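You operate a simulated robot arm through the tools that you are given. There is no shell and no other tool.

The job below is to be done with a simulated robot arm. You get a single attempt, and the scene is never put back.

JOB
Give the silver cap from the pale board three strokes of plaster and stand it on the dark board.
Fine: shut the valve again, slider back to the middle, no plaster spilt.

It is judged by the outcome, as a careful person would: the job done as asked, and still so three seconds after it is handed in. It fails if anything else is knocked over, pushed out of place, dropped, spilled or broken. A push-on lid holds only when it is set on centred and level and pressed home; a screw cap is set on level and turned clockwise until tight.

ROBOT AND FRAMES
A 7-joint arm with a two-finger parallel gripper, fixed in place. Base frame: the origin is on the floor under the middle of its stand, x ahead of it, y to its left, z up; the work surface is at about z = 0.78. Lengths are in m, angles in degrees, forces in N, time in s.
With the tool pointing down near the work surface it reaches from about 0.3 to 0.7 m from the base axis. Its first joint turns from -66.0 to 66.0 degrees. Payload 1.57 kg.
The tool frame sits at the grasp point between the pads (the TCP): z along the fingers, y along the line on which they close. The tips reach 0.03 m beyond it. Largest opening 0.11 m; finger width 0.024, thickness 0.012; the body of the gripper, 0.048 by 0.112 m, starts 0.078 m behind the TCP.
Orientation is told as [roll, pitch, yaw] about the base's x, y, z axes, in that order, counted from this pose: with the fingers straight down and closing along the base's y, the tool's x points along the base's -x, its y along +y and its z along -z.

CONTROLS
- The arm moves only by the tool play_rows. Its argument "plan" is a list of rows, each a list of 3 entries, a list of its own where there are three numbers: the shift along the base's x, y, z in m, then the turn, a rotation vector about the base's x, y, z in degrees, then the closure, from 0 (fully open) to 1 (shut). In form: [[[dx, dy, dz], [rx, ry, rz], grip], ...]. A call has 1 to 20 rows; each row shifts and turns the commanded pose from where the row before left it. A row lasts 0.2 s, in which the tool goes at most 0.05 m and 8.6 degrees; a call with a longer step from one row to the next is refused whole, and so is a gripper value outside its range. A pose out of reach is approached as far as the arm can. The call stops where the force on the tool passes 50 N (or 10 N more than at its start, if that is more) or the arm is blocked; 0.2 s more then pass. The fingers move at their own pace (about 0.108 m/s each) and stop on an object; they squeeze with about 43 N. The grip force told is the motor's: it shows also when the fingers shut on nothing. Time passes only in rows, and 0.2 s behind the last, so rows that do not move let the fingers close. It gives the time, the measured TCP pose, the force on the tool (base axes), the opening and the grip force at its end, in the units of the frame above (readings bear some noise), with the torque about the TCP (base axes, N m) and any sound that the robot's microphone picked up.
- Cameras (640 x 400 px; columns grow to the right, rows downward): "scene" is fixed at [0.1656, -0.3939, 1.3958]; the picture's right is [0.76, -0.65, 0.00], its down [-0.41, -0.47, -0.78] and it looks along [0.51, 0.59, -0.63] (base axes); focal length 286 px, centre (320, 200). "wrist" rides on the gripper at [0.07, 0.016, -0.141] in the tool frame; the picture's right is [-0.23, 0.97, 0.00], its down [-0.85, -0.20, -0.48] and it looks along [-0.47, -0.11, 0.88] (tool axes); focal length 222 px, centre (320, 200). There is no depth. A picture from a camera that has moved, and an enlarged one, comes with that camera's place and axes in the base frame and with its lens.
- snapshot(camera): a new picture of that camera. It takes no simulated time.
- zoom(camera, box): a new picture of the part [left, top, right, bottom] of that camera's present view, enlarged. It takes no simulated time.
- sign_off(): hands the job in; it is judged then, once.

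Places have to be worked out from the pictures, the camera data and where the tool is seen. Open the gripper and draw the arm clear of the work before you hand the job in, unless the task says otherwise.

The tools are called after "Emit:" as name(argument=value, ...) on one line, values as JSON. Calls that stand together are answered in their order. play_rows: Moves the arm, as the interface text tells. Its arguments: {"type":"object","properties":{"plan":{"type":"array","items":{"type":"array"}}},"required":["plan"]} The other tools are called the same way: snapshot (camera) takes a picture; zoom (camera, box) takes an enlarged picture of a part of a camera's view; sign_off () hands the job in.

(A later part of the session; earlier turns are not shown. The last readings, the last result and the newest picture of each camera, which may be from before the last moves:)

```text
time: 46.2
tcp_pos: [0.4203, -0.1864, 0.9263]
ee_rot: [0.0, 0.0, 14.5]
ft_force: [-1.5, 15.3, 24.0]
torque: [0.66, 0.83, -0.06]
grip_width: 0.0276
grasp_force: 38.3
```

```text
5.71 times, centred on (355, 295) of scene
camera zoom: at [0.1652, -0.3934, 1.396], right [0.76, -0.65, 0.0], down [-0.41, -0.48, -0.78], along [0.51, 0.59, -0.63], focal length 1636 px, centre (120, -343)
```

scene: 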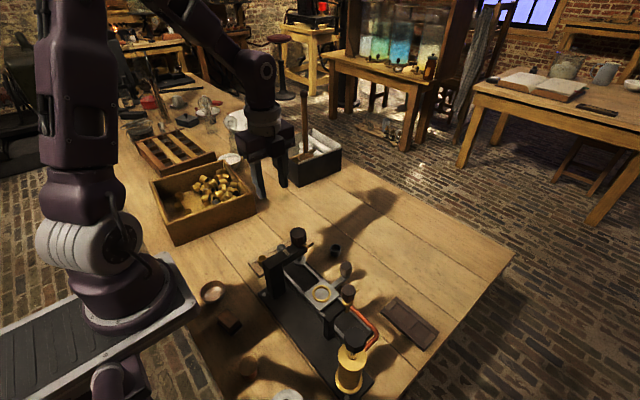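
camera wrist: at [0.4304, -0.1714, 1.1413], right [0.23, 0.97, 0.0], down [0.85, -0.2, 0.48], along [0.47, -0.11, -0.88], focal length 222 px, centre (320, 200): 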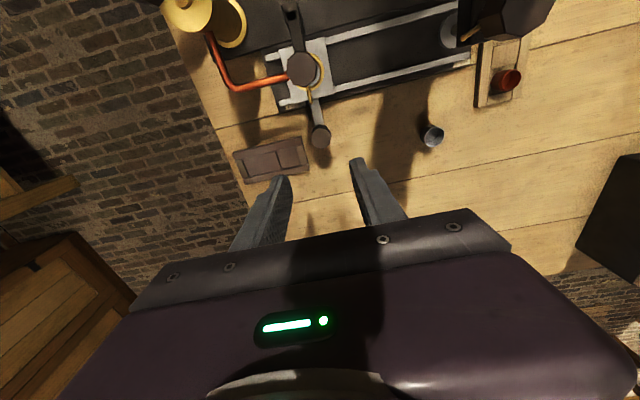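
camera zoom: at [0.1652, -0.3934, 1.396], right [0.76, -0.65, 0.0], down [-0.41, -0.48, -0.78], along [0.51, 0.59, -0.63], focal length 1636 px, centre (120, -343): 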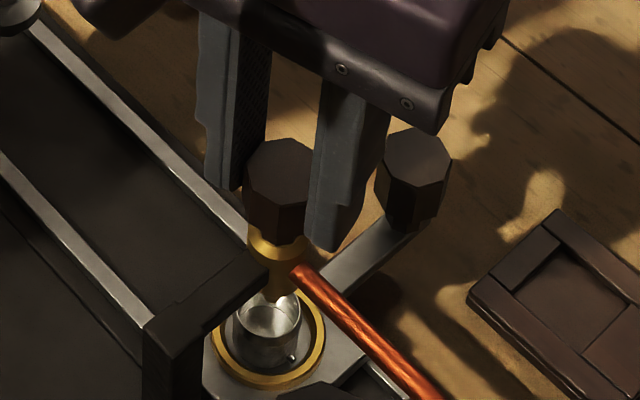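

Clockwise works: the knob turned about 7-8° with the gripper at almost no torque. Some side and vertical load built up, so I'll relax the grip, re-close and read the forces again.

Emit:
play_rows(plan=[[[0, 0, 0], [0, 0, 0], 0.7], [[0, 0, 0], [0, 0, 0], 0.7], [[0, 0, 0], [0, 0, 0], 0.7]])

Emit:
zoom(camera="wrist", box=[280, 140, 360, 220])

```text
time: 47.0
tcp_pos: [0.4204, -0.1863, 0.9261]
ee_rot: [-0.1, 0.1, 14.6]
ft_force: [0.7, 0.4, -0.2]
torque: [0.03, 0.01, -0.01]
grip_width: 0.033
grasp_force: 0.0
```

```text
5.00 times, centred on (320, 180) of wrist
camera zoom: at [0.3476, -0.1881, 1.0677], right [-0.02, 1.0, 0.0], down [0.88, 0.02, 0.48], along [0.48, 0.01, -0.88], focal length 1111 px, centre (320, 300)
```

zoom: 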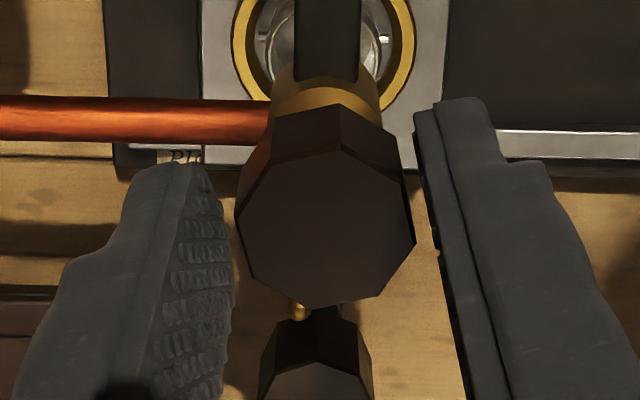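

Forces relaxed to zero and the tool is centred on the knob. I'll turn clockwise with the fingers just snug rather than clamped (about 28.6 mm), so no vertical load builds up.

Emit:
play_rows(plan=[[[0, 0, 0], [0, 0, 0], 0.74], [[0, 0, 0], [0, 0, -6], 0.74], [[0, 0, 0], [0, 0, -6], 0.74], [[0, 0, 0], [0, 0, -6], 0.74], [[0, 0, 0], [0, 0, -6], 0.74], [[0, 0, 0], [0, 0, 0], 0.74]])

Emit:
zoom(camera="wrist", box=[280, 140, 360, 220])

Emit:
zoom(camera="scene", box=[320, 260, 390, 330])

```text
time: 48.4
tcp_pos: [0.4199, -0.1865, 0.926]
ee_rot: [0.0, 0.0, -9.6]
ft_force: [0.8, 0.9, 0.1]
torque: [0.03, 0.04, 0.04]
grip_width: 0.0291
grasp_force: 1.0
```

```text
5.00 times, centred on (320, 180) of wrist
camera zoom: at [0.3534, -0.1585, 1.0681], right [0.39, 0.92, 0.0], down [0.81, -0.34, 0.48], along [0.44, -0.18, -0.88], focal length 1111 px, centre (320, 300)
```

zoom: 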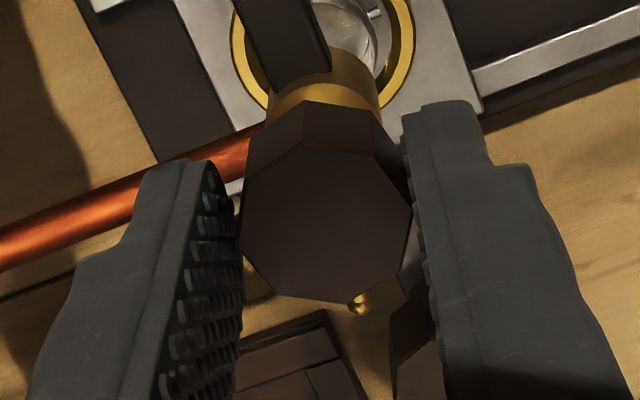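

```text
5.71 times, centred on (355, 295) of scene
camera zoom: at [0.1656, -0.3939, 1.3958], right [0.76, -0.65, 0.0], down [-0.41, -0.47, -0.78], along [0.51, 0.59, -0.63], focal length 1636 px, centre (120, -343)
```

zoom: 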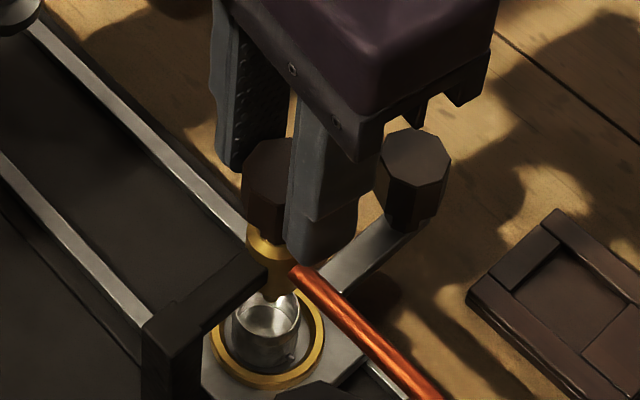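

With the loose hold the pads just rode over the corners, and the pointer is only at about -8°. I'll go back to yaw +15° with open fingers, clamp properly on the flats and turn in short clamped steps with relief in between.

Emit:
play_rows(plan=[[[0, 0, 0], [0, 0, 0], 0.6], [[0, 0, 0], [0, 0, 8.3], 0.6], [[0, 0, 0], [0, 0, 8.3], 0.6], [[0, 0, 0], [0, 0, 8.3], 0.6], [[0, 0, 0], [0, 0, 0], 0.6], [[0, 0, 0], [0, 0, 0], 0.75], [[0, 0, 0], [0, 0, 0], 1.0], [[0, 0, 0], [0, 0, 0], 1.0]])

Emit:
play_rows(plan=[[[0, 0, 0], [0, 0, -5], 1.0], [[0, 0, 0], [0, 0, -5], 1.0], [[0, 0, 0], [0, 0, 0], 1.0]])

Emit:
zoom(camera="wrist", box=[280, 140, 360, 220])

```text
time: 50.2
tcp_pos: [0.4189, -0.1853, 0.9272]
ee_rot: [-0.1, 0.0, 15.4]
ft_force: [-1.5, 6.3, 3.6]
torque: [-0.1, -0.05, 0.0]
grip_width: 0.0277
grasp_force: 37.8
```

```text
time: 51.0
tcp_pos: [0.4199, -0.1848, 0.9276]
ee_rot: [0.0, 0.0, 5.3]
ft_force: [-3.0, 2.5, 6.2]
torque: [0.38, -0.05, -0.02]
grip_width: 0.0275
grasp_force: 38.0
```

```text
5.00 times, centred on (320, 180) of wrist
camera zoom: at [0.348, -0.1759, 1.0685], right [0.14, 0.99, 0.0], down [0.87, -0.12, 0.48], along [0.47, -0.07, -0.88], focal length 1111 px, centre (320, 300)
```

zoom: 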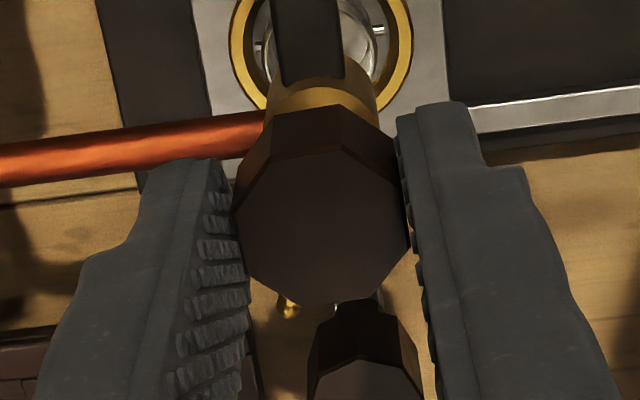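

Now it turns with the gripper and forces stay low (about 6 N). I'll continue clockwise.

Emit:
play_rows(plan=[[[0, 0, 0], [0, 0, -5], 1.0], [[0, 0, 0], [0, 0, -5], 1.0], [[0, 0, 0], [0, 0, -5], 1.0], [[0, 0, 0], [0, 0, 0], 1.0]])

Emit:
play_rows(plan=[[[0, 0, 0], [0, 0, 0], 0.72], [[0, 0, 0], [0, 0, 0], 1.0], [[0, 0, 0], [0, 0, 0], 1.0], [[0, 0, 0], [0, 0, -5], 1.0], [[0, 0, 0], [0, 0, -5], 1.0], [[0, 0, 0], [0, 0, -5], 1.0], [[0, 0, 0], [0, 0, 0], 1.0]])

Emit:
zoom(camera="wrist", box=[280, 140, 360, 220])

```text
time: 52.0
tcp_pos: [0.4194, -0.1846, 0.926]
ee_rot: [0.1, -0.1, -9.6]
ft_force: [-6.3, 9.0, 30.4]
torque: [0.65, 0.05, 0.0]
grip_width: 0.0276
grasp_force: 37.9
```

```text
time: 53.6
tcp_pos: [0.4198, -0.1849, 0.926]
ee_rot: [0.1, 0.1, -24.6]
ft_force: [9.8, 17.4, -28.2]
torque: [0.13, 0.16, -0.01]
grip_width: 0.0278
grasp_force: 38.3
```

```text
5.00 times, centred on (320, 180) of wrist
camera zoom: at [0.363, -0.1418, 1.0676], right [0.61, 0.79, 0.0], down [0.69, -0.54, 0.48], along [0.38, -0.29, -0.88], focal length 1111 px, centre (320, 300)
```

zoom: 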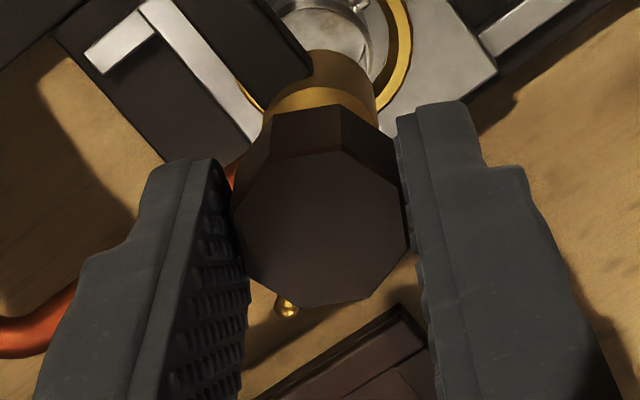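

The pointer stays fixed relative to the gripper, so the valve is now at about -47°. I'll carry on in relieved steps and watch for a torque rise at the end of travel.

Emit:
play_rows(plan=[[[0, 0, 0], [0, 0, 0], 0.72], [[0, 0, 0], [0, 0, 0], 1.0], [[0, 0, 0], [0, 0, 0], 1.0], [[0, 0, 0], [0, 0, -5], 1.0], [[0, 0, 0], [0, 0, -5], 1.0], [[0, 0, 0], [0, 0, 0], 1.0]])

Emit:
play_rows(plan=[[[0, 0, 0], [0, 0, 0], 0.72], [[0, 0, 0], [0, 0, 0], 1.0], [[0, 0, 0], [0, 0, 0], 1.0], [[0, 0, 0], [0, 0, -5], 1.0], [[0, 0, 0], [0, 0, -5], 1.0], [[0, 0, 0], [0, 0, 0], 1.0]])

Emit:
play_rows(plan=[[[0, 0, 0], [0, 0, 0], 0.72], [[0, 0, 0], [0, 0, 0], 1.0], [[0, 0, 0], [0, 0, 0], 1.0], [[0, 0, 0], [0, 0, -5], 1.0], [[0, 0, 0], [0, 0, -5], 1.0], [[0, 0, 0], [0, 0, 0], 1.0]])

Emit:
zoom(camera="wrist", box=[280, 140, 360, 220])

Emit:
zoom(camera="scene", box=[320, 260, 390, 330])

```text
time: 55.0
tcp_pos: [0.4211, -0.1849, 0.9272]
ee_rot: [0.0, -0.2, -34.6]
ft_force: [13.9, 17.7, 31.7]
torque: [0.32, -0.19, 0.03]
grip_width: 0.0274
grasp_force: 38.1
```

```text
time: 56.4
tcp_pos: [0.4186, -0.1846, 0.9238]
ee_rot: [0.1, 0.2, -44.7]
ft_force: [0.9, 22.3, -26.8]
torque: [0.81, -0.1, 0.05]
grip_width: 0.0277
grasp_force: 38.0
```

```text
time: 57.8
tcp_pos: [0.4212, -0.1874, 0.9251]
ee_rot: [0.1, -0.3, -54.7]
ft_force: [23.0, -6.5, 26.6]
torque: [-0.27, -0.38, -0.05]
grip_width: 0.0274
grasp_force: 37.6
```

```text
5.00 times, centred on (320, 180) of wrist
camera zoom: at [0.3931, -0.1205, 1.0672], right [0.93, 0.38, 0.0], down [0.33, -0.81, 0.48], along [0.18, -0.45, -0.88], focal length 1111 px, centre (320, 300)
```

zoom: 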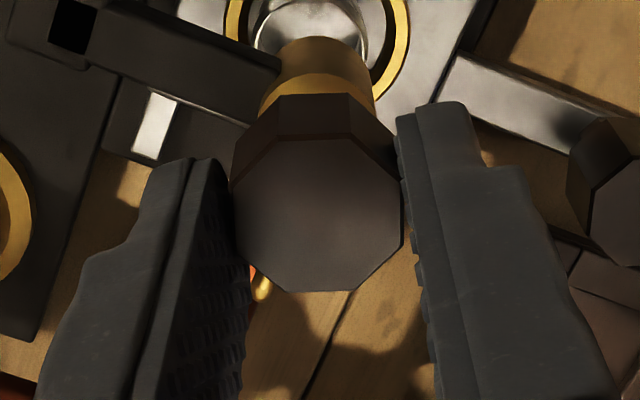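

```text
5.71 times, centred on (355, 295) of scene
camera zoom: at [0.1658, -0.3939, 1.3958], right [0.76, -0.65, 0.0], down [-0.41, -0.47, -0.78], along [0.51, 0.59, -0.63], focal length 1636 px, centre (120, -343)
```

zoom: 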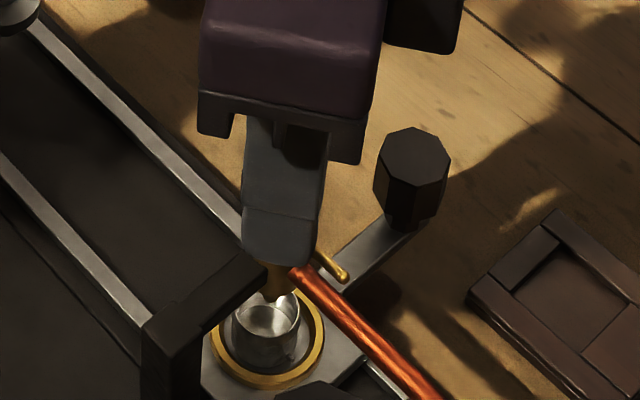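

The pointer now lies at about -90°, parallel to the hose (along -y), so the valve should be open. I'll release, rise clear and verify, checking too that nothing flows on its own.

Emit:
play_rows(plan=[[[0, 0, 0], [0, 0, 0], 0.72], [[0, 0, 0], [0, 0, 0], 0.6], [[0, 0, 0], [0, 0, 0], 0.55], [[0, 0, 0.02], [0, 0, 0], 0.55], [[0, 0, 0.035], [0, 0, 0], 0.55], [[0, 0, 0.04], [0, 0, 0], 0.55], [[0, 0, 0], [0, 0, 0], 0.55]])

Emit:
zoom(camera="wrist", box=[250, 60, 390, 200])

Emit:
zoom(camera="scene", box=[320, 260, 390, 330])

```text
time: 59.4
tcp_pos: [0.4167, -0.1886, 1.0211]
ee_rot: [0.0, 0.0, -54.6]
ft_force: [0.3, 0.1, 0.1]
torque: [0.04, 0.01, -0.03]
grip_width: 0.0492
grasp_force: 0.1
```

```text
2.86 times, centred on (320, 130) of wrist
camera zoom: at [0.3905, -0.1227, 1.1635], right [0.93, 0.38, 0.0], down [0.33, -0.81, 0.48], along [0.18, -0.44, -0.88], focal length 635 px, centre (320, 400)
```

zoom: 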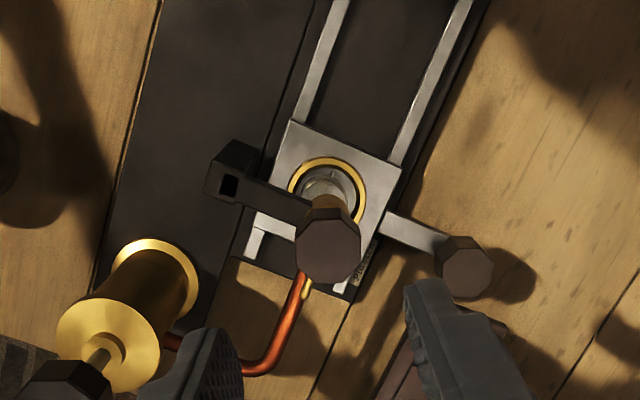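

```text
5.71 times, centred on (355, 295) of scene
camera zoom: at [0.1655, -0.3939, 1.3958], right [0.76, -0.65, 0.0], down [-0.41, -0.47, -0.78], along [0.51, 0.59, -0.63], focal length 1636 px, centre (120, -343)
```

zoom: 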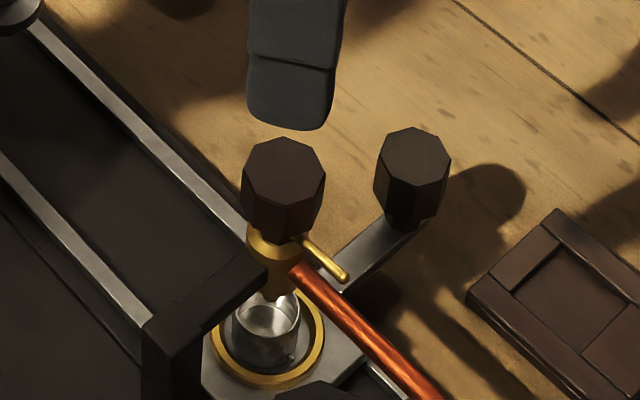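

The valve pointer lies along the hose, the cap is in place under the nozzle and nothing is dripping. Next is the pump: I'll move up and over so the wrist camera sees the reservoir knob well enough to locate it.

Emit:
play_rows(plan=[[[0, 0, 0.03], [0, 0, 7.8], 0.55], [[0, 0, 0.03], [0, 0, 7.8], 0.55], [[0, -0.02, 0], [0, 0, 7.8], 0.55], [[0, -0.02, 0], [0, 0, 7.8], 0.55], [[-0.006, -0.02, 0], [0, 0, 7.8], 0.55], [[-0.006, -0.02, 0], [0, 0, 7.8], 0.55], [[-0.006, 0, 0], [0, 0, 7.8], 0.7], [[0, 0, 0], [0, 0, 0], 0.9], [[0, 0, 0], [0, 0, 0], 1.0], [[0, 0, 0], [0, 0, 0], 1.0], [[0, 0, 0], [0, 0, 0], 1.0]])

Emit:
snapshot(camera="wrist")

Emit:
zoom(camera="wrist", box=[250, 30, 390, 170])

Emit:
zoom(camera="scene", box=[320, 300, 400, 400])

```text
time: 61.8
tcp_pos: [0.4015, -0.2661, 1.081]
ee_rot: [-0.1, 0.0, 0.0]
ft_force: [-0.6, -0.1, -0.3]
torque: [0.0, -0.02, -0.04]
grip_width: 0.0001
grasp_force: 21.3
```

```text
taken
camera wrist: at [0.3314, -0.2504, 1.2222], right [0.23, 0.97, 0.0], down [0.85, -0.2, 0.48], along [0.47, -0.11, -0.88], focal length 222 px, centre (320, 200)
```

wrist: 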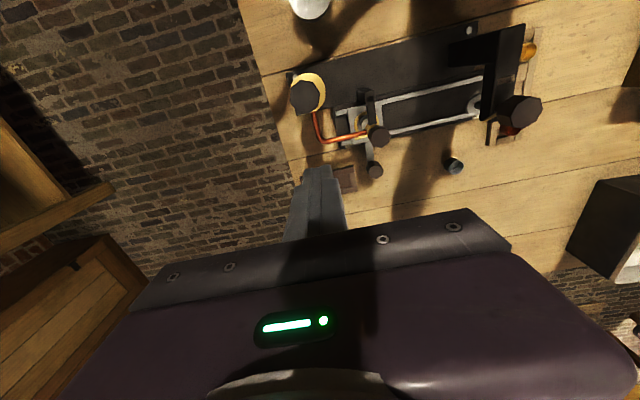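

```text
2.86 times, centred on (320, 100) of wrist
camera zoom: at [0.3314, -0.2504, 1.2222], right [0.23, 0.97, 0.0], down [0.85, -0.2, 0.48], along [0.47, -0.11, -0.88], focal length 635 px, centre (320, 486)
```

zoom: 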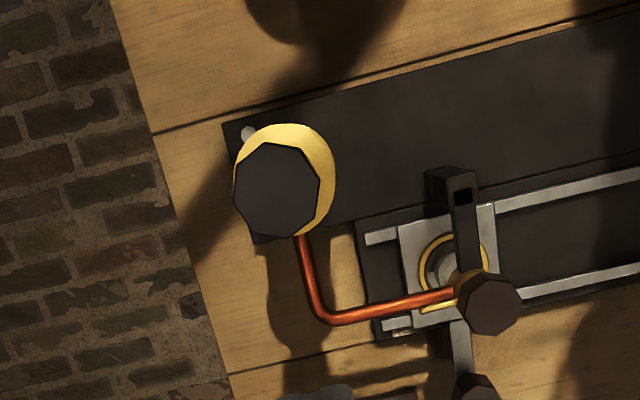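

```text
4.00 times, centred on (360, 350) of scene
camera zoom: at [0.1656, -0.3939, 1.3958], right [0.76, -0.65, 0.0], down [-0.41, -0.47, -0.78], along [0.51, 0.59, -0.63], focal length 1146 px, centre (160, -400)
```

zoom: 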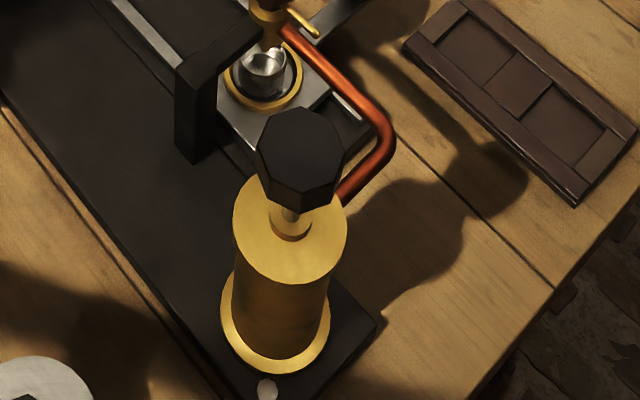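

The pump knob top is at about [0.3445, -0.2695, 0.956], roughly 33 mm wide. With closed fingertips I'll go above its centre and then touch down gently to see how it responds.

Emit:
play_rows(plan=[[[-0.03, -0.0015, 0], [0, 0, 0], 1.0], [[-0.027, -0.0015, -0.01], [0, 0, 0], 1.0], [[0, 0, -0.03], [0, 0, 0], 1.0], [[0, 0, -0.04], [0, 0, 0], 1.0], [[0, 0, 0], [0, 0, 0], 1.0]])

Emit:
zoom(camera="wrist", box=[240, 100, 400, 230])

Emit:
zoom(camera="scene", box=[310, 280, 410, 400])

```text
time: 63.0
tcp_pos: [0.3459, -0.2669, 1.0013]
ee_rot: [-0.1, 0.0, -0.1]
ft_force: [0.6, 0.4, -0.1]
torque: [0.02, 0.01, -0.01]
grip_width: 0.0
grasp_force: 21.5
```

```text
3.08 times, centred on (320, 165) of wrist
camera zoom: at [0.2759, -0.251, 1.1436], right [0.23, 0.97, 0.0], down [0.85, -0.2, 0.48], along [0.47, -0.11, -0.88], focal length 684 px, centre (320, 308)
```

zoom: 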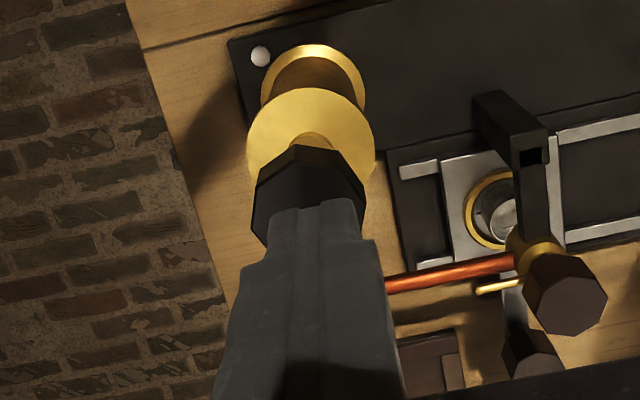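

```text
3.33 times, centred on (360, 340) of scene
camera zoom: at [0.1656, -0.3939, 1.3958], right [0.76, -0.65, 0.0], down [-0.41, -0.47, -0.78], along [0.51, 0.59, -0.63], focal length 955 px, centre (187, -267)
```

zoom: 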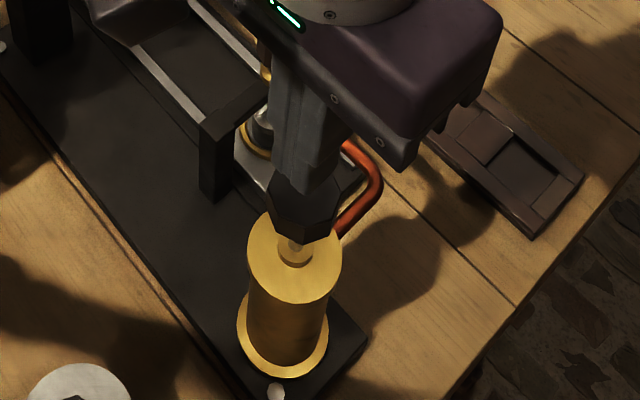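

Emit:
play_rows(plan=[[[-0.0012, -0.0022, -0.005], [0, 0, 0], 1.0], [[0, 0, -0.005], [0, 0, 0], 1.0], [[0, 0, -0.003], [0, 0, 0], 1.0], [[0, 0, 0], [0, 0, 0], 1.0]])

Emit:
play_rows(plan=[[[0, 0, -0.002], [0, 0, 0], 1.0], [[0, 0, 0], [0, 0, 0], 1.0]])

Emit:
play_rows(plan=[[[0, 0, -0.002], [0, 0, 0], 1.0], [[0, 0, 0], [0, 0, 0], 1.0]])

Emit:
zoom(camera="scene", box=[310, 280, 410, 400])

```text
time: 64.0
tcp_pos: [0.3429, -0.2698, 0.9889]
ee_rot: [0.0, 0.0, 0.1]
ft_force: [-0.4, -0.4, 1.0]
torque: [-0.01, -0.02, 0.03]
grip_width: 0.0002
grasp_force: 21.8
```

```text
time: 64.6
tcp_pos: [0.3438, -0.27, 0.9872]
ee_rot: [0.1, 0.0, 0.0]
ft_force: [-0.4, -0.8, 2.1]
torque: [0.0, 0.01, -0.02]
grip_width: 0.0
grasp_force: 21.2
```

```text
time: 65.2
tcp_pos: [0.3431, -0.2707, 0.9843]
ee_rot: [0.0, 0.0, 0.1]
ft_force: [0.7, 0.8, 0.5]
torque: [0.06, -0.07, 0.01]
grip_width: 0.0
grasp_force: 21.2
```

```text
3.33 times, centred on (360, 340) of scene
camera zoom: at [0.1656, -0.3939, 1.3958], right [0.76, -0.65, 0.0], down [-0.41, -0.47, -0.78], along [0.51, 0.59, -0.63], focal length 955 px, centre (187, -267)
```

zoom: 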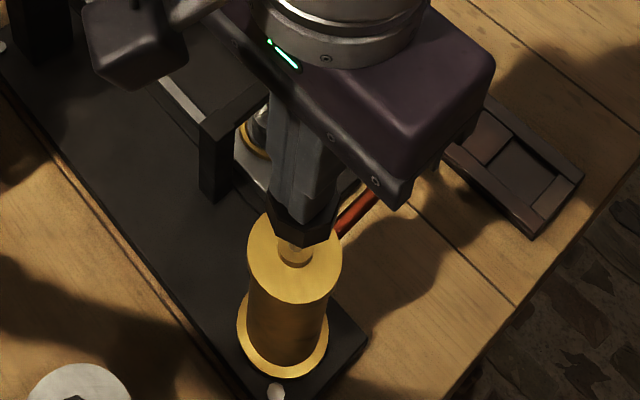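

Emit:
play_rows(plan=[[[0, 0, -0.003], [0, 0, 0], 1.0], [[0, 0, 0], [0, 0, 0], 1.0]])

Emit:
play_rows(plan=[[[0, 0, -0.003], [0, 0, 0], 1.0], [[0, 0, 0], [0, 0, 0], 1.0]])

Emit:
zoom(camera="scene", box=[310, 280, 410, 400])

Emit:
zoom(camera="wrist", box=[240, 100, 400, 230])

```text
time: 65.8
tcp_pos: [0.343, -0.2708, 0.9808]
ee_rot: [0.0, 0.1, 0.1]
ft_force: [1.5, -1.1, 1.9]
torque: [-0.02, -0.03, 0.04]
grip_width: 0.0
grasp_force: 21.2
```

```text
time: 66.4
tcp_pos: [0.3431, -0.2701, 0.9766]
ee_rot: [-0.1, 0.0, 0.0]
ft_force: [2.1, 0.9, 2.9]
torque: [0.02, -0.1, -0.01]
grip_width: 0.0
grasp_force: 21.2
```

```text
3.33 times, centred on (360, 340) of scene
camera zoom: at [0.1656, -0.3939, 1.3959], right [0.76, -0.65, 0.0], down [-0.41, -0.47, -0.78], along [0.51, 0.59, -0.63], focal length 955 px, centre (187, -267)
```

zoom: 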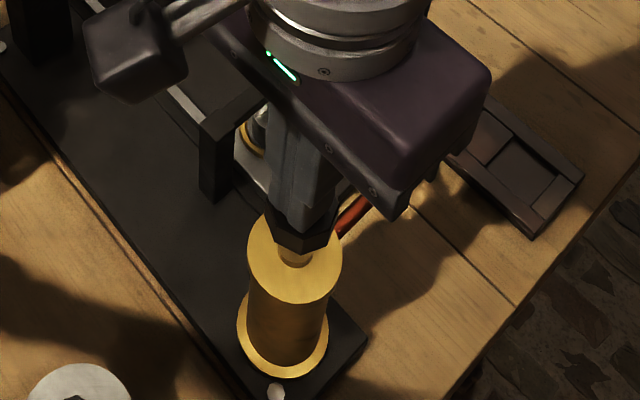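

```text
3.08 times, centred on (320, 165) of wrist
camera zoom: at [0.2722, -0.2548, 1.1195], right [0.23, 0.97, 0.0], down [0.86, -0.2, 0.48], along [0.47, -0.11, -0.88], focal length 684 px, centre (320, 308)
```

zoom: 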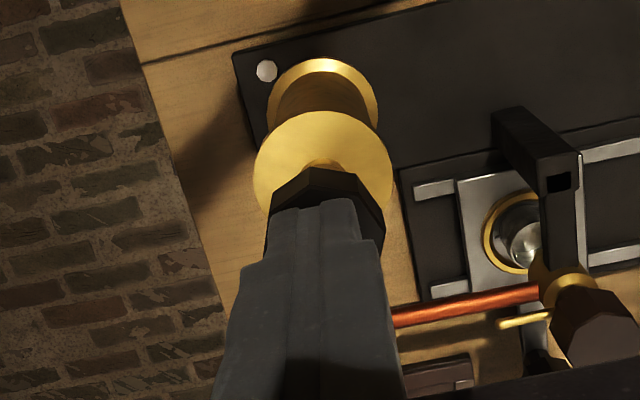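

The plunger follows with only 2-3 N. I'll press on steadily until it bottoms out.

Emit:
play_rows(plan=[[[0, 0, -0.003], [0, 0, 0], 1.0], [[0, 0, -0.003], [0, 0, 0], 1.0], [[0, 0, 0], [0, 0, 0], 1.0]])

Emit:
play_rows(plan=[[[0, 0, -0.003], [0, 0, 0], 1.0], [[0, 0, -0.002], [0, 0, 0], 1.0], [[0, 0, 0], [0, 0, 0], 1.0]])

Emit:
zoom(camera="scene", box=[310, 280, 410, 400])

Emit:
zoom(camera="wrist", box=[240, 100, 400, 230])

```text
time: 67.2
tcp_pos: [0.3429, -0.2719, 0.9736]
ee_rot: [0.1, 0.1, 0.0]
ft_force: [-2.1, 1.2, 4.3]
torque: [0.01, 0.03, -0.02]
grip_width: 0.0
grasp_force: 20.5
heard: click
```

```text
time: 68.0
tcp_pos: [0.3427, -0.2717, 0.9683]
ee_rot: [0.0, 0.0, 0.0]
ft_force: [-3.1, 0.5, 5.2]
torque: [0.03, 0.12, -0.02]
grip_width: 0.0
grasp_force: 21.1
```

```text
3.33 times, centred on (360, 340) of scene
camera zoom: at [0.1654, -0.3939, 1.3959], right [0.76, -0.65, 0.0], down [-0.41, -0.47, -0.78], along [0.51, 0.59, -0.63], focal length 955 px, centre (187, -267)
```

zoom: 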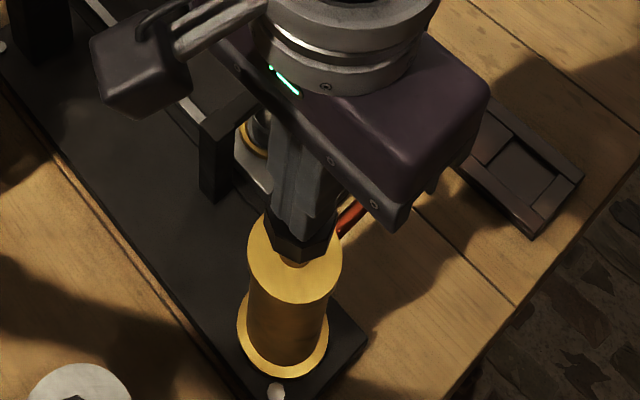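

```text
3.08 times, centred on (320, 165) of wrist
camera zoom: at [0.2735, -0.2556, 1.1099], right [0.23, 0.97, 0.0], down [0.85, -0.2, 0.48], along [0.47, -0.11, -0.88], focal length 684 px, centre (320, 308)
```

zoom: 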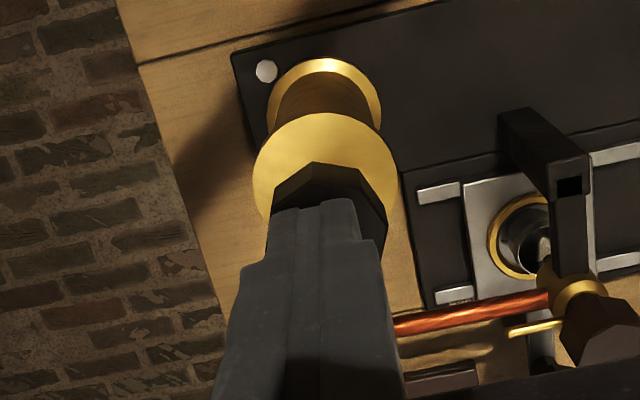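

I heard a click near the bottom, which suggests one stroke was delivered, and the force shows a light spring. I'll raise to see whether the plunger returns by itself, and check the cap.

Emit:
play_rows(plan=[[[0, 0, 0.006], [0, 0, 0], 1.0], [[0, 0, 0.006], [0, 0, 0], 1.0], [[0, 0, 0.006], [0, 0, 0], 1.0], [[0, 0, 0], [0, 0, 0], 1.0]])

Emit:
play_rows(plan=[[[0, 0, 0.006], [0, 0, 0], 1.0], [[0, 0, 0.006], [0, 0, 0], 1.0], [[0, 0, 0], [0, 0, 0], 1.0]])

Emit:
zoom(camera="scene", box=[310, 280, 410, 400])

Emit:
zoom(camera="wrist", box=[330, 110, 400, 190])

```text
time: 69.0
tcp_pos: [0.3438, -0.2721, 0.9858]
ee_rot: [0.1, 0.1, 0.1]
ft_force: [0.5, 0.0, 1.1]
torque: [0.01, -0.01, 0.0]
grip_width: 0.0
grasp_force: 21.4
```

```text
time: 69.8
tcp_pos: [0.3413, -0.2708, 0.9964]
ee_rot: [0.0, 0.1, 0.1]
ft_force: [0.1, -0.9, -0.2]
torque: [0.03, 0.03, 0.02]
grip_width: 0.0
grasp_force: 21.8
```

```text
3.33 times, centred on (360, 340) of scene
camera zoom: at [0.1656, -0.3939, 1.3958], right [0.76, -0.65, 0.0], down [-0.41, -0.47, -0.78], along [0.51, 0.59, -0.63], focal length 955 px, centre (187, -267)
```

zoom: 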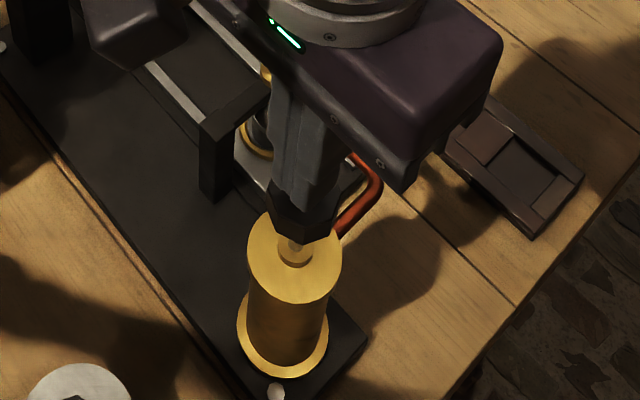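

```text
5.00 times, centred on (365, 150) of wrist
camera zoom: at [0.2725, -0.2547, 1.1389], right [0.23, 0.97, 0.0], down [0.85, -0.2, 0.48], along [0.47, -0.11, -0.88], focal length 1111 px, centre (95, 450)
```

zoom: 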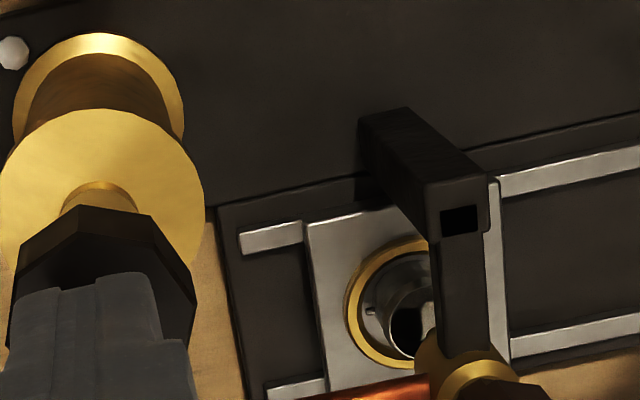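

The plunger springs back on its own. Let me look into the cap to see whether plaster arrived.

Emit:
zoom(camera="scene", box=[325, 295, 355, 325])

Emit:
zoom(camera="wrist", box=[370, 140, 410, 190])

```text
13.33 times, centred on (340, 310) of scene
camera zoom: at [0.1656, -0.3939, 1.3958], right [0.76, -0.65, 0.0], down [-0.41, -0.47, -0.78], along [0.51, 0.59, -0.63], focal length 3818 px, centre (53, -1267)
```

zoom: 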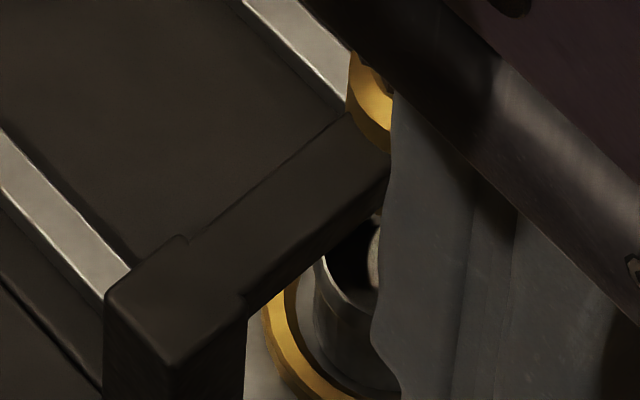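

```text
8.00 times, centred on (390, 165) of wrist
camera zoom: at [0.2725, -0.2547, 1.1389], right [0.23, 0.97, 0.0], down [0.85, -0.2, 0.48], along [0.47, -0.11, -0.88], focal length 1777 px, centre (-240, 480)
```

zoom: 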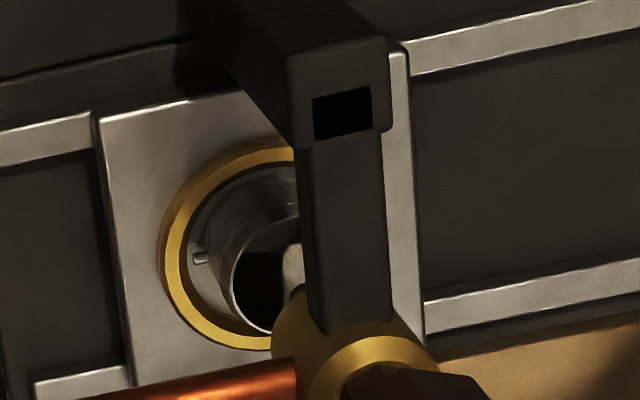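

Emit:
play_rows(plan=[[[0, 0, 0.03], [0, 0, 0], 1.0], [[0, 0, 0.04], [0, 0, 0], 1.0], [[0.0, -0.03, 0.03], [0, 0, 0], 1.0], [[0.0, -0.02, 0], [0, 0, 0], 1.0], [[0, 0, 0], [0, 0, 0], 1.0]])

Emit:
zoom(camera="scene", box=[320, 280, 370, 330])

Emit:
snapshot(camera="wrist")

```text
time: 71.0
tcp_pos: [0.3438, -0.3221, 1.0944]
ee_rot: [-0.1, 0.1, 0.0]
ft_force: [-0.1, -0.1, -0.7]
torque: [0.01, -0.04, -0.01]
grip_width: 0.0
grasp_force: 20.7
```

```text
8.00 times, centred on (345, 305) of scene
camera zoom: at [0.1655, -0.3939, 1.3958], right [0.76, -0.65, 0.0], down [-0.41, -0.47, -0.78], along [0.51, 0.59, -0.63], focal length 2291 px, centre (120, -640)
```

zoom: 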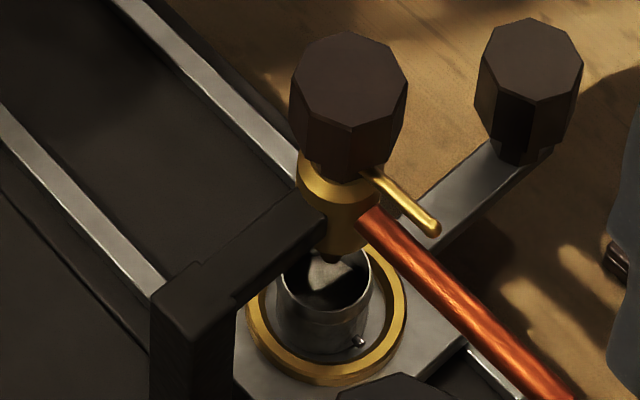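

```text
taken
camera wrist: at [0.273, -0.3062, 1.2363], right [0.23, 0.97, 0.0], down [0.86, -0.2, 0.48], along [0.47, -0.11, -0.88], focal length 222 px, centre (320, 200)
```

wrist: 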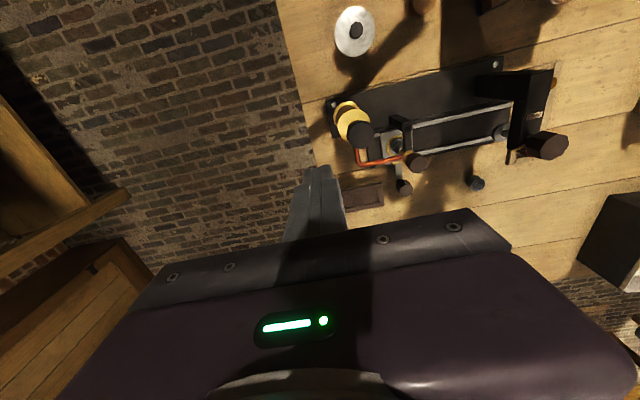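

Emit:
zoom(camera="scene", box=[335, 305, 355, 325])

Emit:
zoom(camera="wrist", box=[375, 125, 435, 185])

```text
16.00 times, centred on (345, 315) of scene
camera zoom: at [0.1655, -0.3939, 1.3958], right [0.76, -0.65, 0.0], down [-0.41, -0.47, -0.78], along [0.51, 0.59, -0.63], focal length 4582 px, centre (-80, -1640)
```

zoom: 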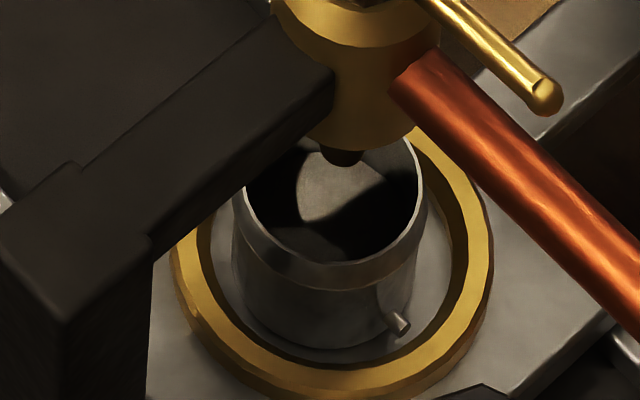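

```text
6.67 times, centred on (405, 155) of wrist
camera zoom: at [0.273, -0.3062, 1.2363], right [0.23, 0.97, 0.0], down [0.86, -0.2, 0.48], along [0.47, -0.11, -0.88], focal length 1481 px, centre (-247, 500)
```

zoom: 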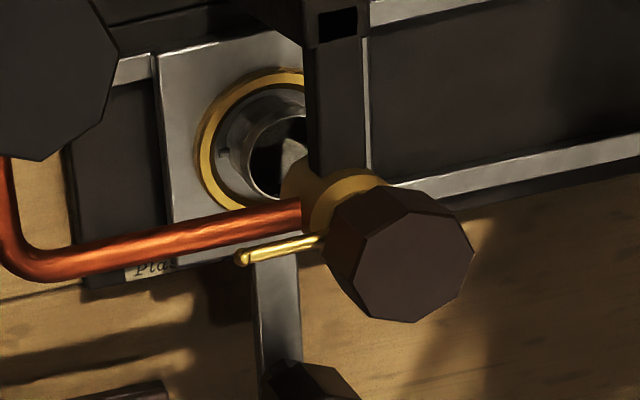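

I heard one click, but the cap interior is hard to judge from here. I'll take a clearer look from the +y side with the wrist camera (yaw -90°, high) before doing the other strokes.

Emit:
play_rows(plan=[[[0.007, 0.021, 0], [0, 0, -8.2], 1.0], [[0.007, 0.021, 0], [0, 0, -8.2], 1.0], [[0.007, 0.021, 0], [0, 0, -8.2], 1.0], [[0.007, 0.021, 0], [0, 0, -8.2], 1.0], [[0.007, 0.021, 0], [0, 0, -8.2], 1.0], [[0.007, 0.021, 0], [0, 0, -8.2], 1.0], [[0.007, 0.021, 0], [0, 0, -8.2], 1.0], [[0.007, 0.021, 0], [0, 0, -8.2], 1.0], [[0.007, 0.021, 0], [0, 0, -8.2], 1.0], [[0.007, 0.021, 0], [0, 0, -8.2], 1.0], [[0.005, 0.02, 0], [0, 0, -8], 1.0], [[0, 0, 0], [0, 0, 0], 1.0]])

Emit:
snapshot(camera="wrist")

Emit:
zoom(camera="wrist", box=[290, 130, 350, 190])

Emit:
zoom(camera="scene", box=[335, 305, 355, 325])

```text
time: 73.6
tcp_pos: [0.4189, -0.0915, 1.1009]
ee_rot: [0.0, 0.0, -90.2]
ft_force: [-0.1, -0.5, 0.3]
torque: [0.03, -0.03, 0.0]
grip_width: 0.0
grasp_force: 21.0
```

```text
taken
camera wrist: at [0.4353, -0.0216, 1.241], right [0.97, -0.23, 0.0], down [-0.2, -0.85, 0.48], along [-0.11, -0.47, -0.88], focal length 222 px, centre (320, 200)
```

wrist: 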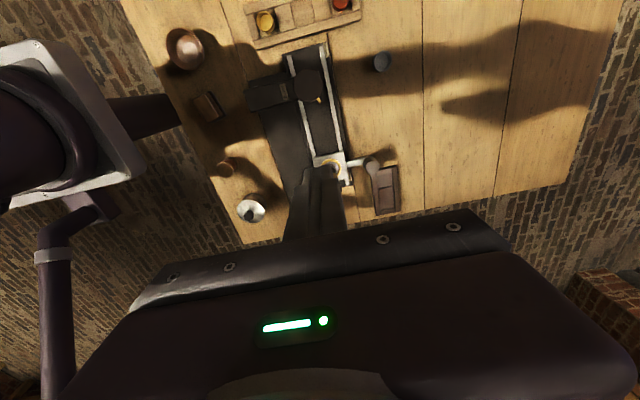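

```text
6.67 times, centred on (320, 160) of wrist
camera zoom: at [0.4353, -0.0216, 1.241], right [0.97, -0.23, 0.0], down [-0.2, -0.85, 0.48], along [-0.11, -0.47, -0.88], focal length 1481 px, centre (320, 467)
```

zoom: 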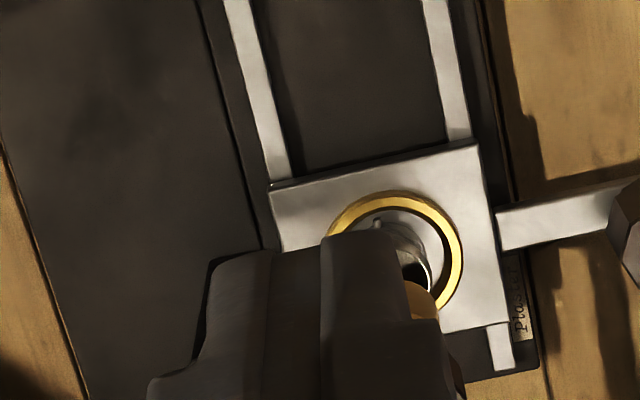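

```text
16.00 times, centred on (345, 315) of scene
camera zoom: at [0.1656, -0.3939, 1.3958], right [0.76, -0.65, 0.0], down [-0.41, -0.47, -0.78], along [0.51, 0.59, -0.63], focal length 4582 px, centre (-80, -1640)
```

zoom: 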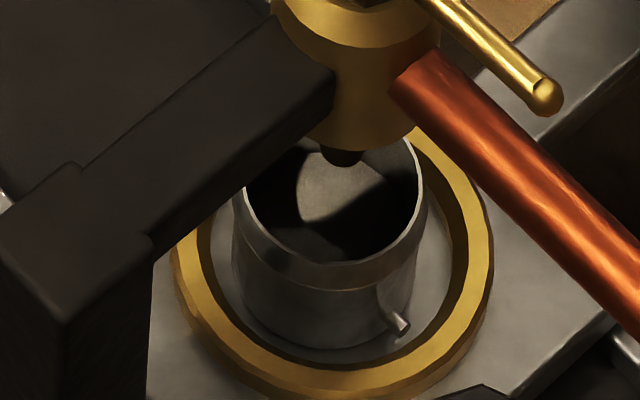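

Emit:
play_rows(plan=[[[0, 0, 0], [0, 0, 0], 0.5], [[0, 0, 0], [0, 0, 0], 0.3], [[0, 0.02, 0], [0, 0, 0], 0.2], [[0, 0, 0], [0, 0, 0], 0.2], [[0, 0, 0], [0, 0, 0], 0.2]])

Emit:
zoom(camera="wrist", box=[300, 130, 360, 190])

Emit:
zoom(camera="wrist", box=[320, 155, 345, 180])

```text
time: 74.8
tcp_pos: [0.4199, -0.0705, 1.0994]
ee_rot: [0.0, 0.0, -90.0]
ft_force: [-0.3, 0.2, 0.8]
torque: [-0.03, 0.01, 0.01]
grip_width: 0.0879
grasp_force: 0.1
```

```text
6.67 times, centred on (330, 160) of wrist
camera zoom: at [0.4356, -0.0008, 1.2406], right [0.97, -0.23, 0.0], down [-0.2, -0.85, 0.48], along [-0.11, -0.47, -0.88], focal length 1481 px, centre (253, 467)
```

zoom: 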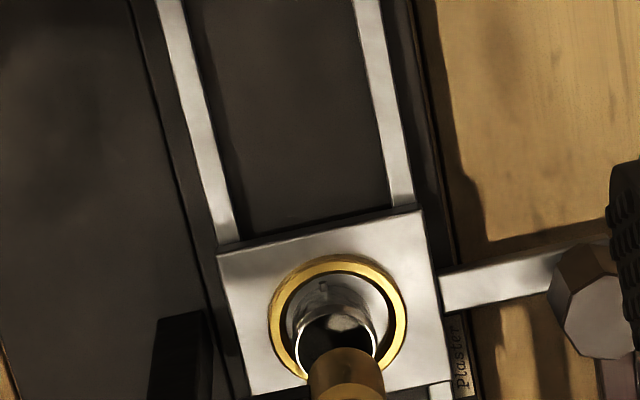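

```text
16.00 times, centred on (332, 168) of wrist
camera zoom: at [0.4356, -0.0008, 1.2406], right [0.97, -0.23, 0.0], down [-0.2, -0.85, 0.48], along [-0.11, -0.47, -0.88], focal length 3554 px, centre (120, 720)
```

zoom: 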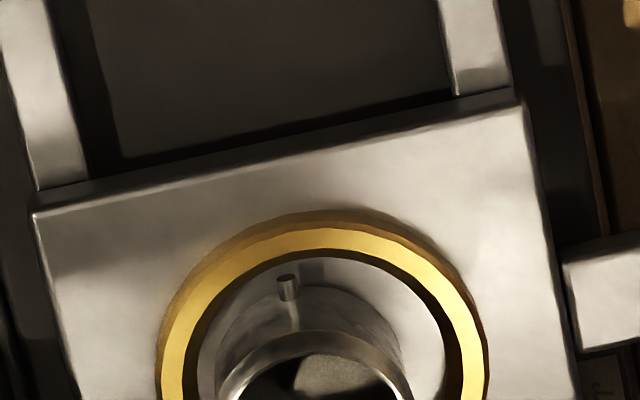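

Emit:
zoom(camera="wrist", box=[322, 170, 347, 195])

```text
16.00 times, centred on (334, 182) of wrist
camera zoom: at [0.4356, -0.0008, 1.2406], right [0.97, -0.23, 0.0], down [-0.2, -0.85, 0.48], along [-0.11, -0.47, -0.88], focal length 3554 px, centre (88, 480)
```

zoom: 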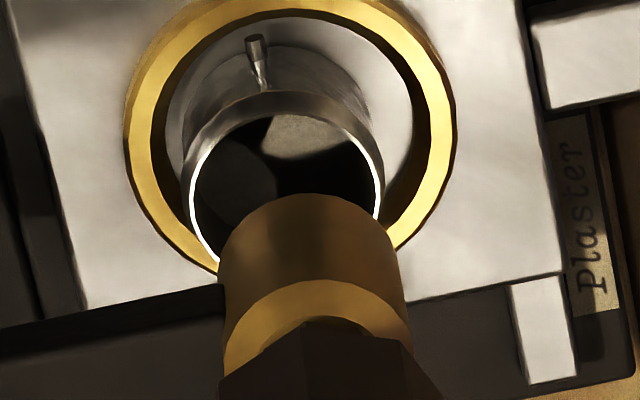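

A matte, grainy light surface is now visible inside the cap where there was bright bare metal before, so the first stroke of plaster arrived. I'll go back over the pump knob with fingers closed for strokes two and three.

Emit:
play_rows(plan=[[[-0.0152, -0.04, 0], [0, 0, 0], 0.5], [[-0.0152, -0.04, 0], [0, 0, 0], 0.8], [[-0.0152, -0.04, 0], [0, 0, 0], 1.0], [[-0.0152, -0.04, 0], [0, 0, 0], 1.0], [[-0.0152, -0.04, 0], [0, 0, 0], 1.0], [[0, 0, -0.04], [0, 0, 0], 1.0], [[0, 0, -0.04], [0, 0, 0], 1.0], [[0, 0, -0.01], [0, 0, 0], 1.0], [[0, 0, 0], [0, 0, 0], 1.0]])

Emit:
zoom(camera="scene", box=[310, 280, 410, 400])

Emit:
zoom(camera="wrist", box=[240, 100, 400, 230])

```text
time: 76.8
tcp_pos: [0.3444, -0.2692, 1.0061]
ee_rot: [0.1, 0.1, -90.1]
ft_force: [-1.1, -0.5, 0.1]
torque: [-0.02, -0.01, -0.02]
grip_width: 0.0
grasp_force: 21.2
```

```text
3.33 times, centred on (360, 340) of scene
camera zoom: at [0.1656, -0.3939, 1.3958], right [0.76, -0.65, 0.0], down [-0.41, -0.47, -0.78], along [0.51, 0.59, -0.63], focal length 955 px, centre (187, -267)
```

zoom: 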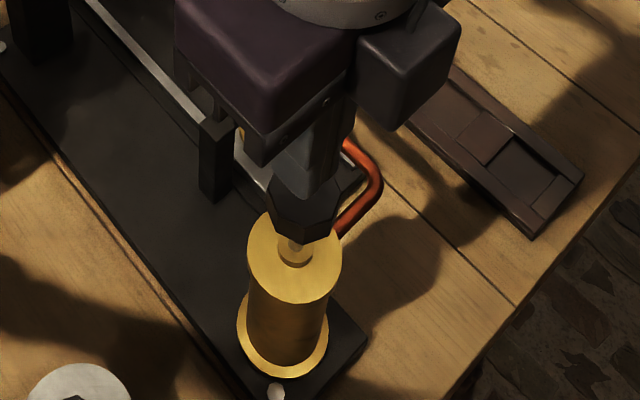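

```text
3.08 times, centred on (320, 165) of wrist
camera zoom: at [0.3587, -0.1997, 1.1476], right [0.97, -0.23, 0.0], down [-0.2, -0.85, 0.48], along [-0.11, -0.47, -0.88], focal length 684 px, centre (320, 308)
```

zoom: 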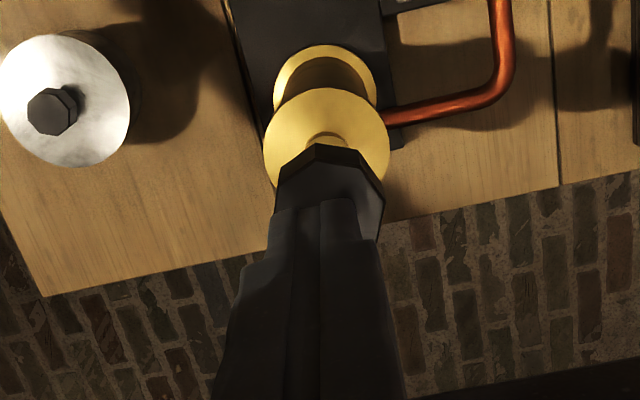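

The tool is centred over the pump knob. I'll press stroke two down to the same depth (about z = 0.968).

Emit:
play_rows(plan=[[[0, 0, -0.01], [0, 0, 0], 1.0], [[0, 0, -0.009], [0, 0, 0], 1.0], [[0, 0, -0.004], [0, 0, 0], 1.0], [[0, 0, -0.004], [0, 0, 0], 1.0], [[0, 0, -0.004], [0, 0, 0], 1.0], [[0, 0, -0.004], [0, 0, 0], 1.0], [[0, 0, -0.003], [0, 0, 0], 1.0], [[0, 0, 0], [0, 0, 0], 1.0]])

Emit:
play_rows(plan=[[[0, 0, 0.006], [0, 0, 0], 1.0], [[0, 0, 0.006], [0, 0, 0], 1.0], [[0, 0, 0.006], [0, 0, 0], 1.0], [[0, 0, 0.008], [0, 0, 0], 1.0], [[0, 0, 0.01], [0, 0, 0], 1.0], [[0, 0, 0], [0, 0, 0], 1.0]])

Emit:
zoom(camera="scene", box=[310, 280, 410, 400])

```text
time: 78.6
tcp_pos: [0.3405, -0.2707, 0.9695]
ee_rot: [0.0, 0.0, -90.0]
ft_force: [1.4, 2.8, 5.7]
torque: [0.07, -0.04, -0.02]
grip_width: 0.0
grasp_force: 21.6
heard: click
```

```text
time: 80.0
tcp_pos: [0.3426, -0.2721, 1.0043]
ee_rot: [0.0, 0.0, -90.0]
ft_force: [0.4, -0.2, -0.1]
torque: [-0.02, 0.01, 0.0]
grip_width: 0.0
grasp_force: 20.9
```

```text
3.33 times, centred on (360, 340) of scene
camera zoom: at [0.1656, -0.3939, 1.3958], right [0.76, -0.65, 0.0], down [-0.41, -0.47, -0.78], along [0.51, 0.59, -0.63], focal length 955 px, centre (187, -267)
```

zoom: 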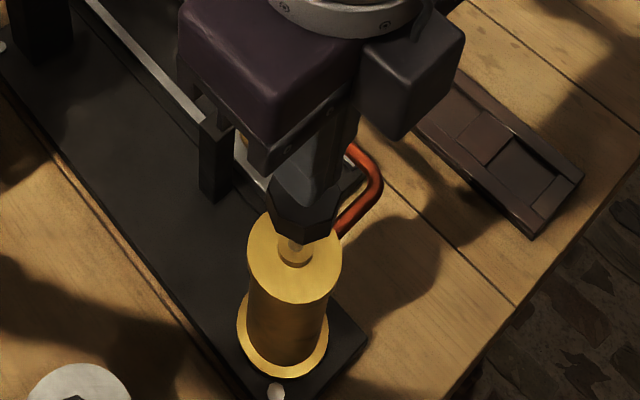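

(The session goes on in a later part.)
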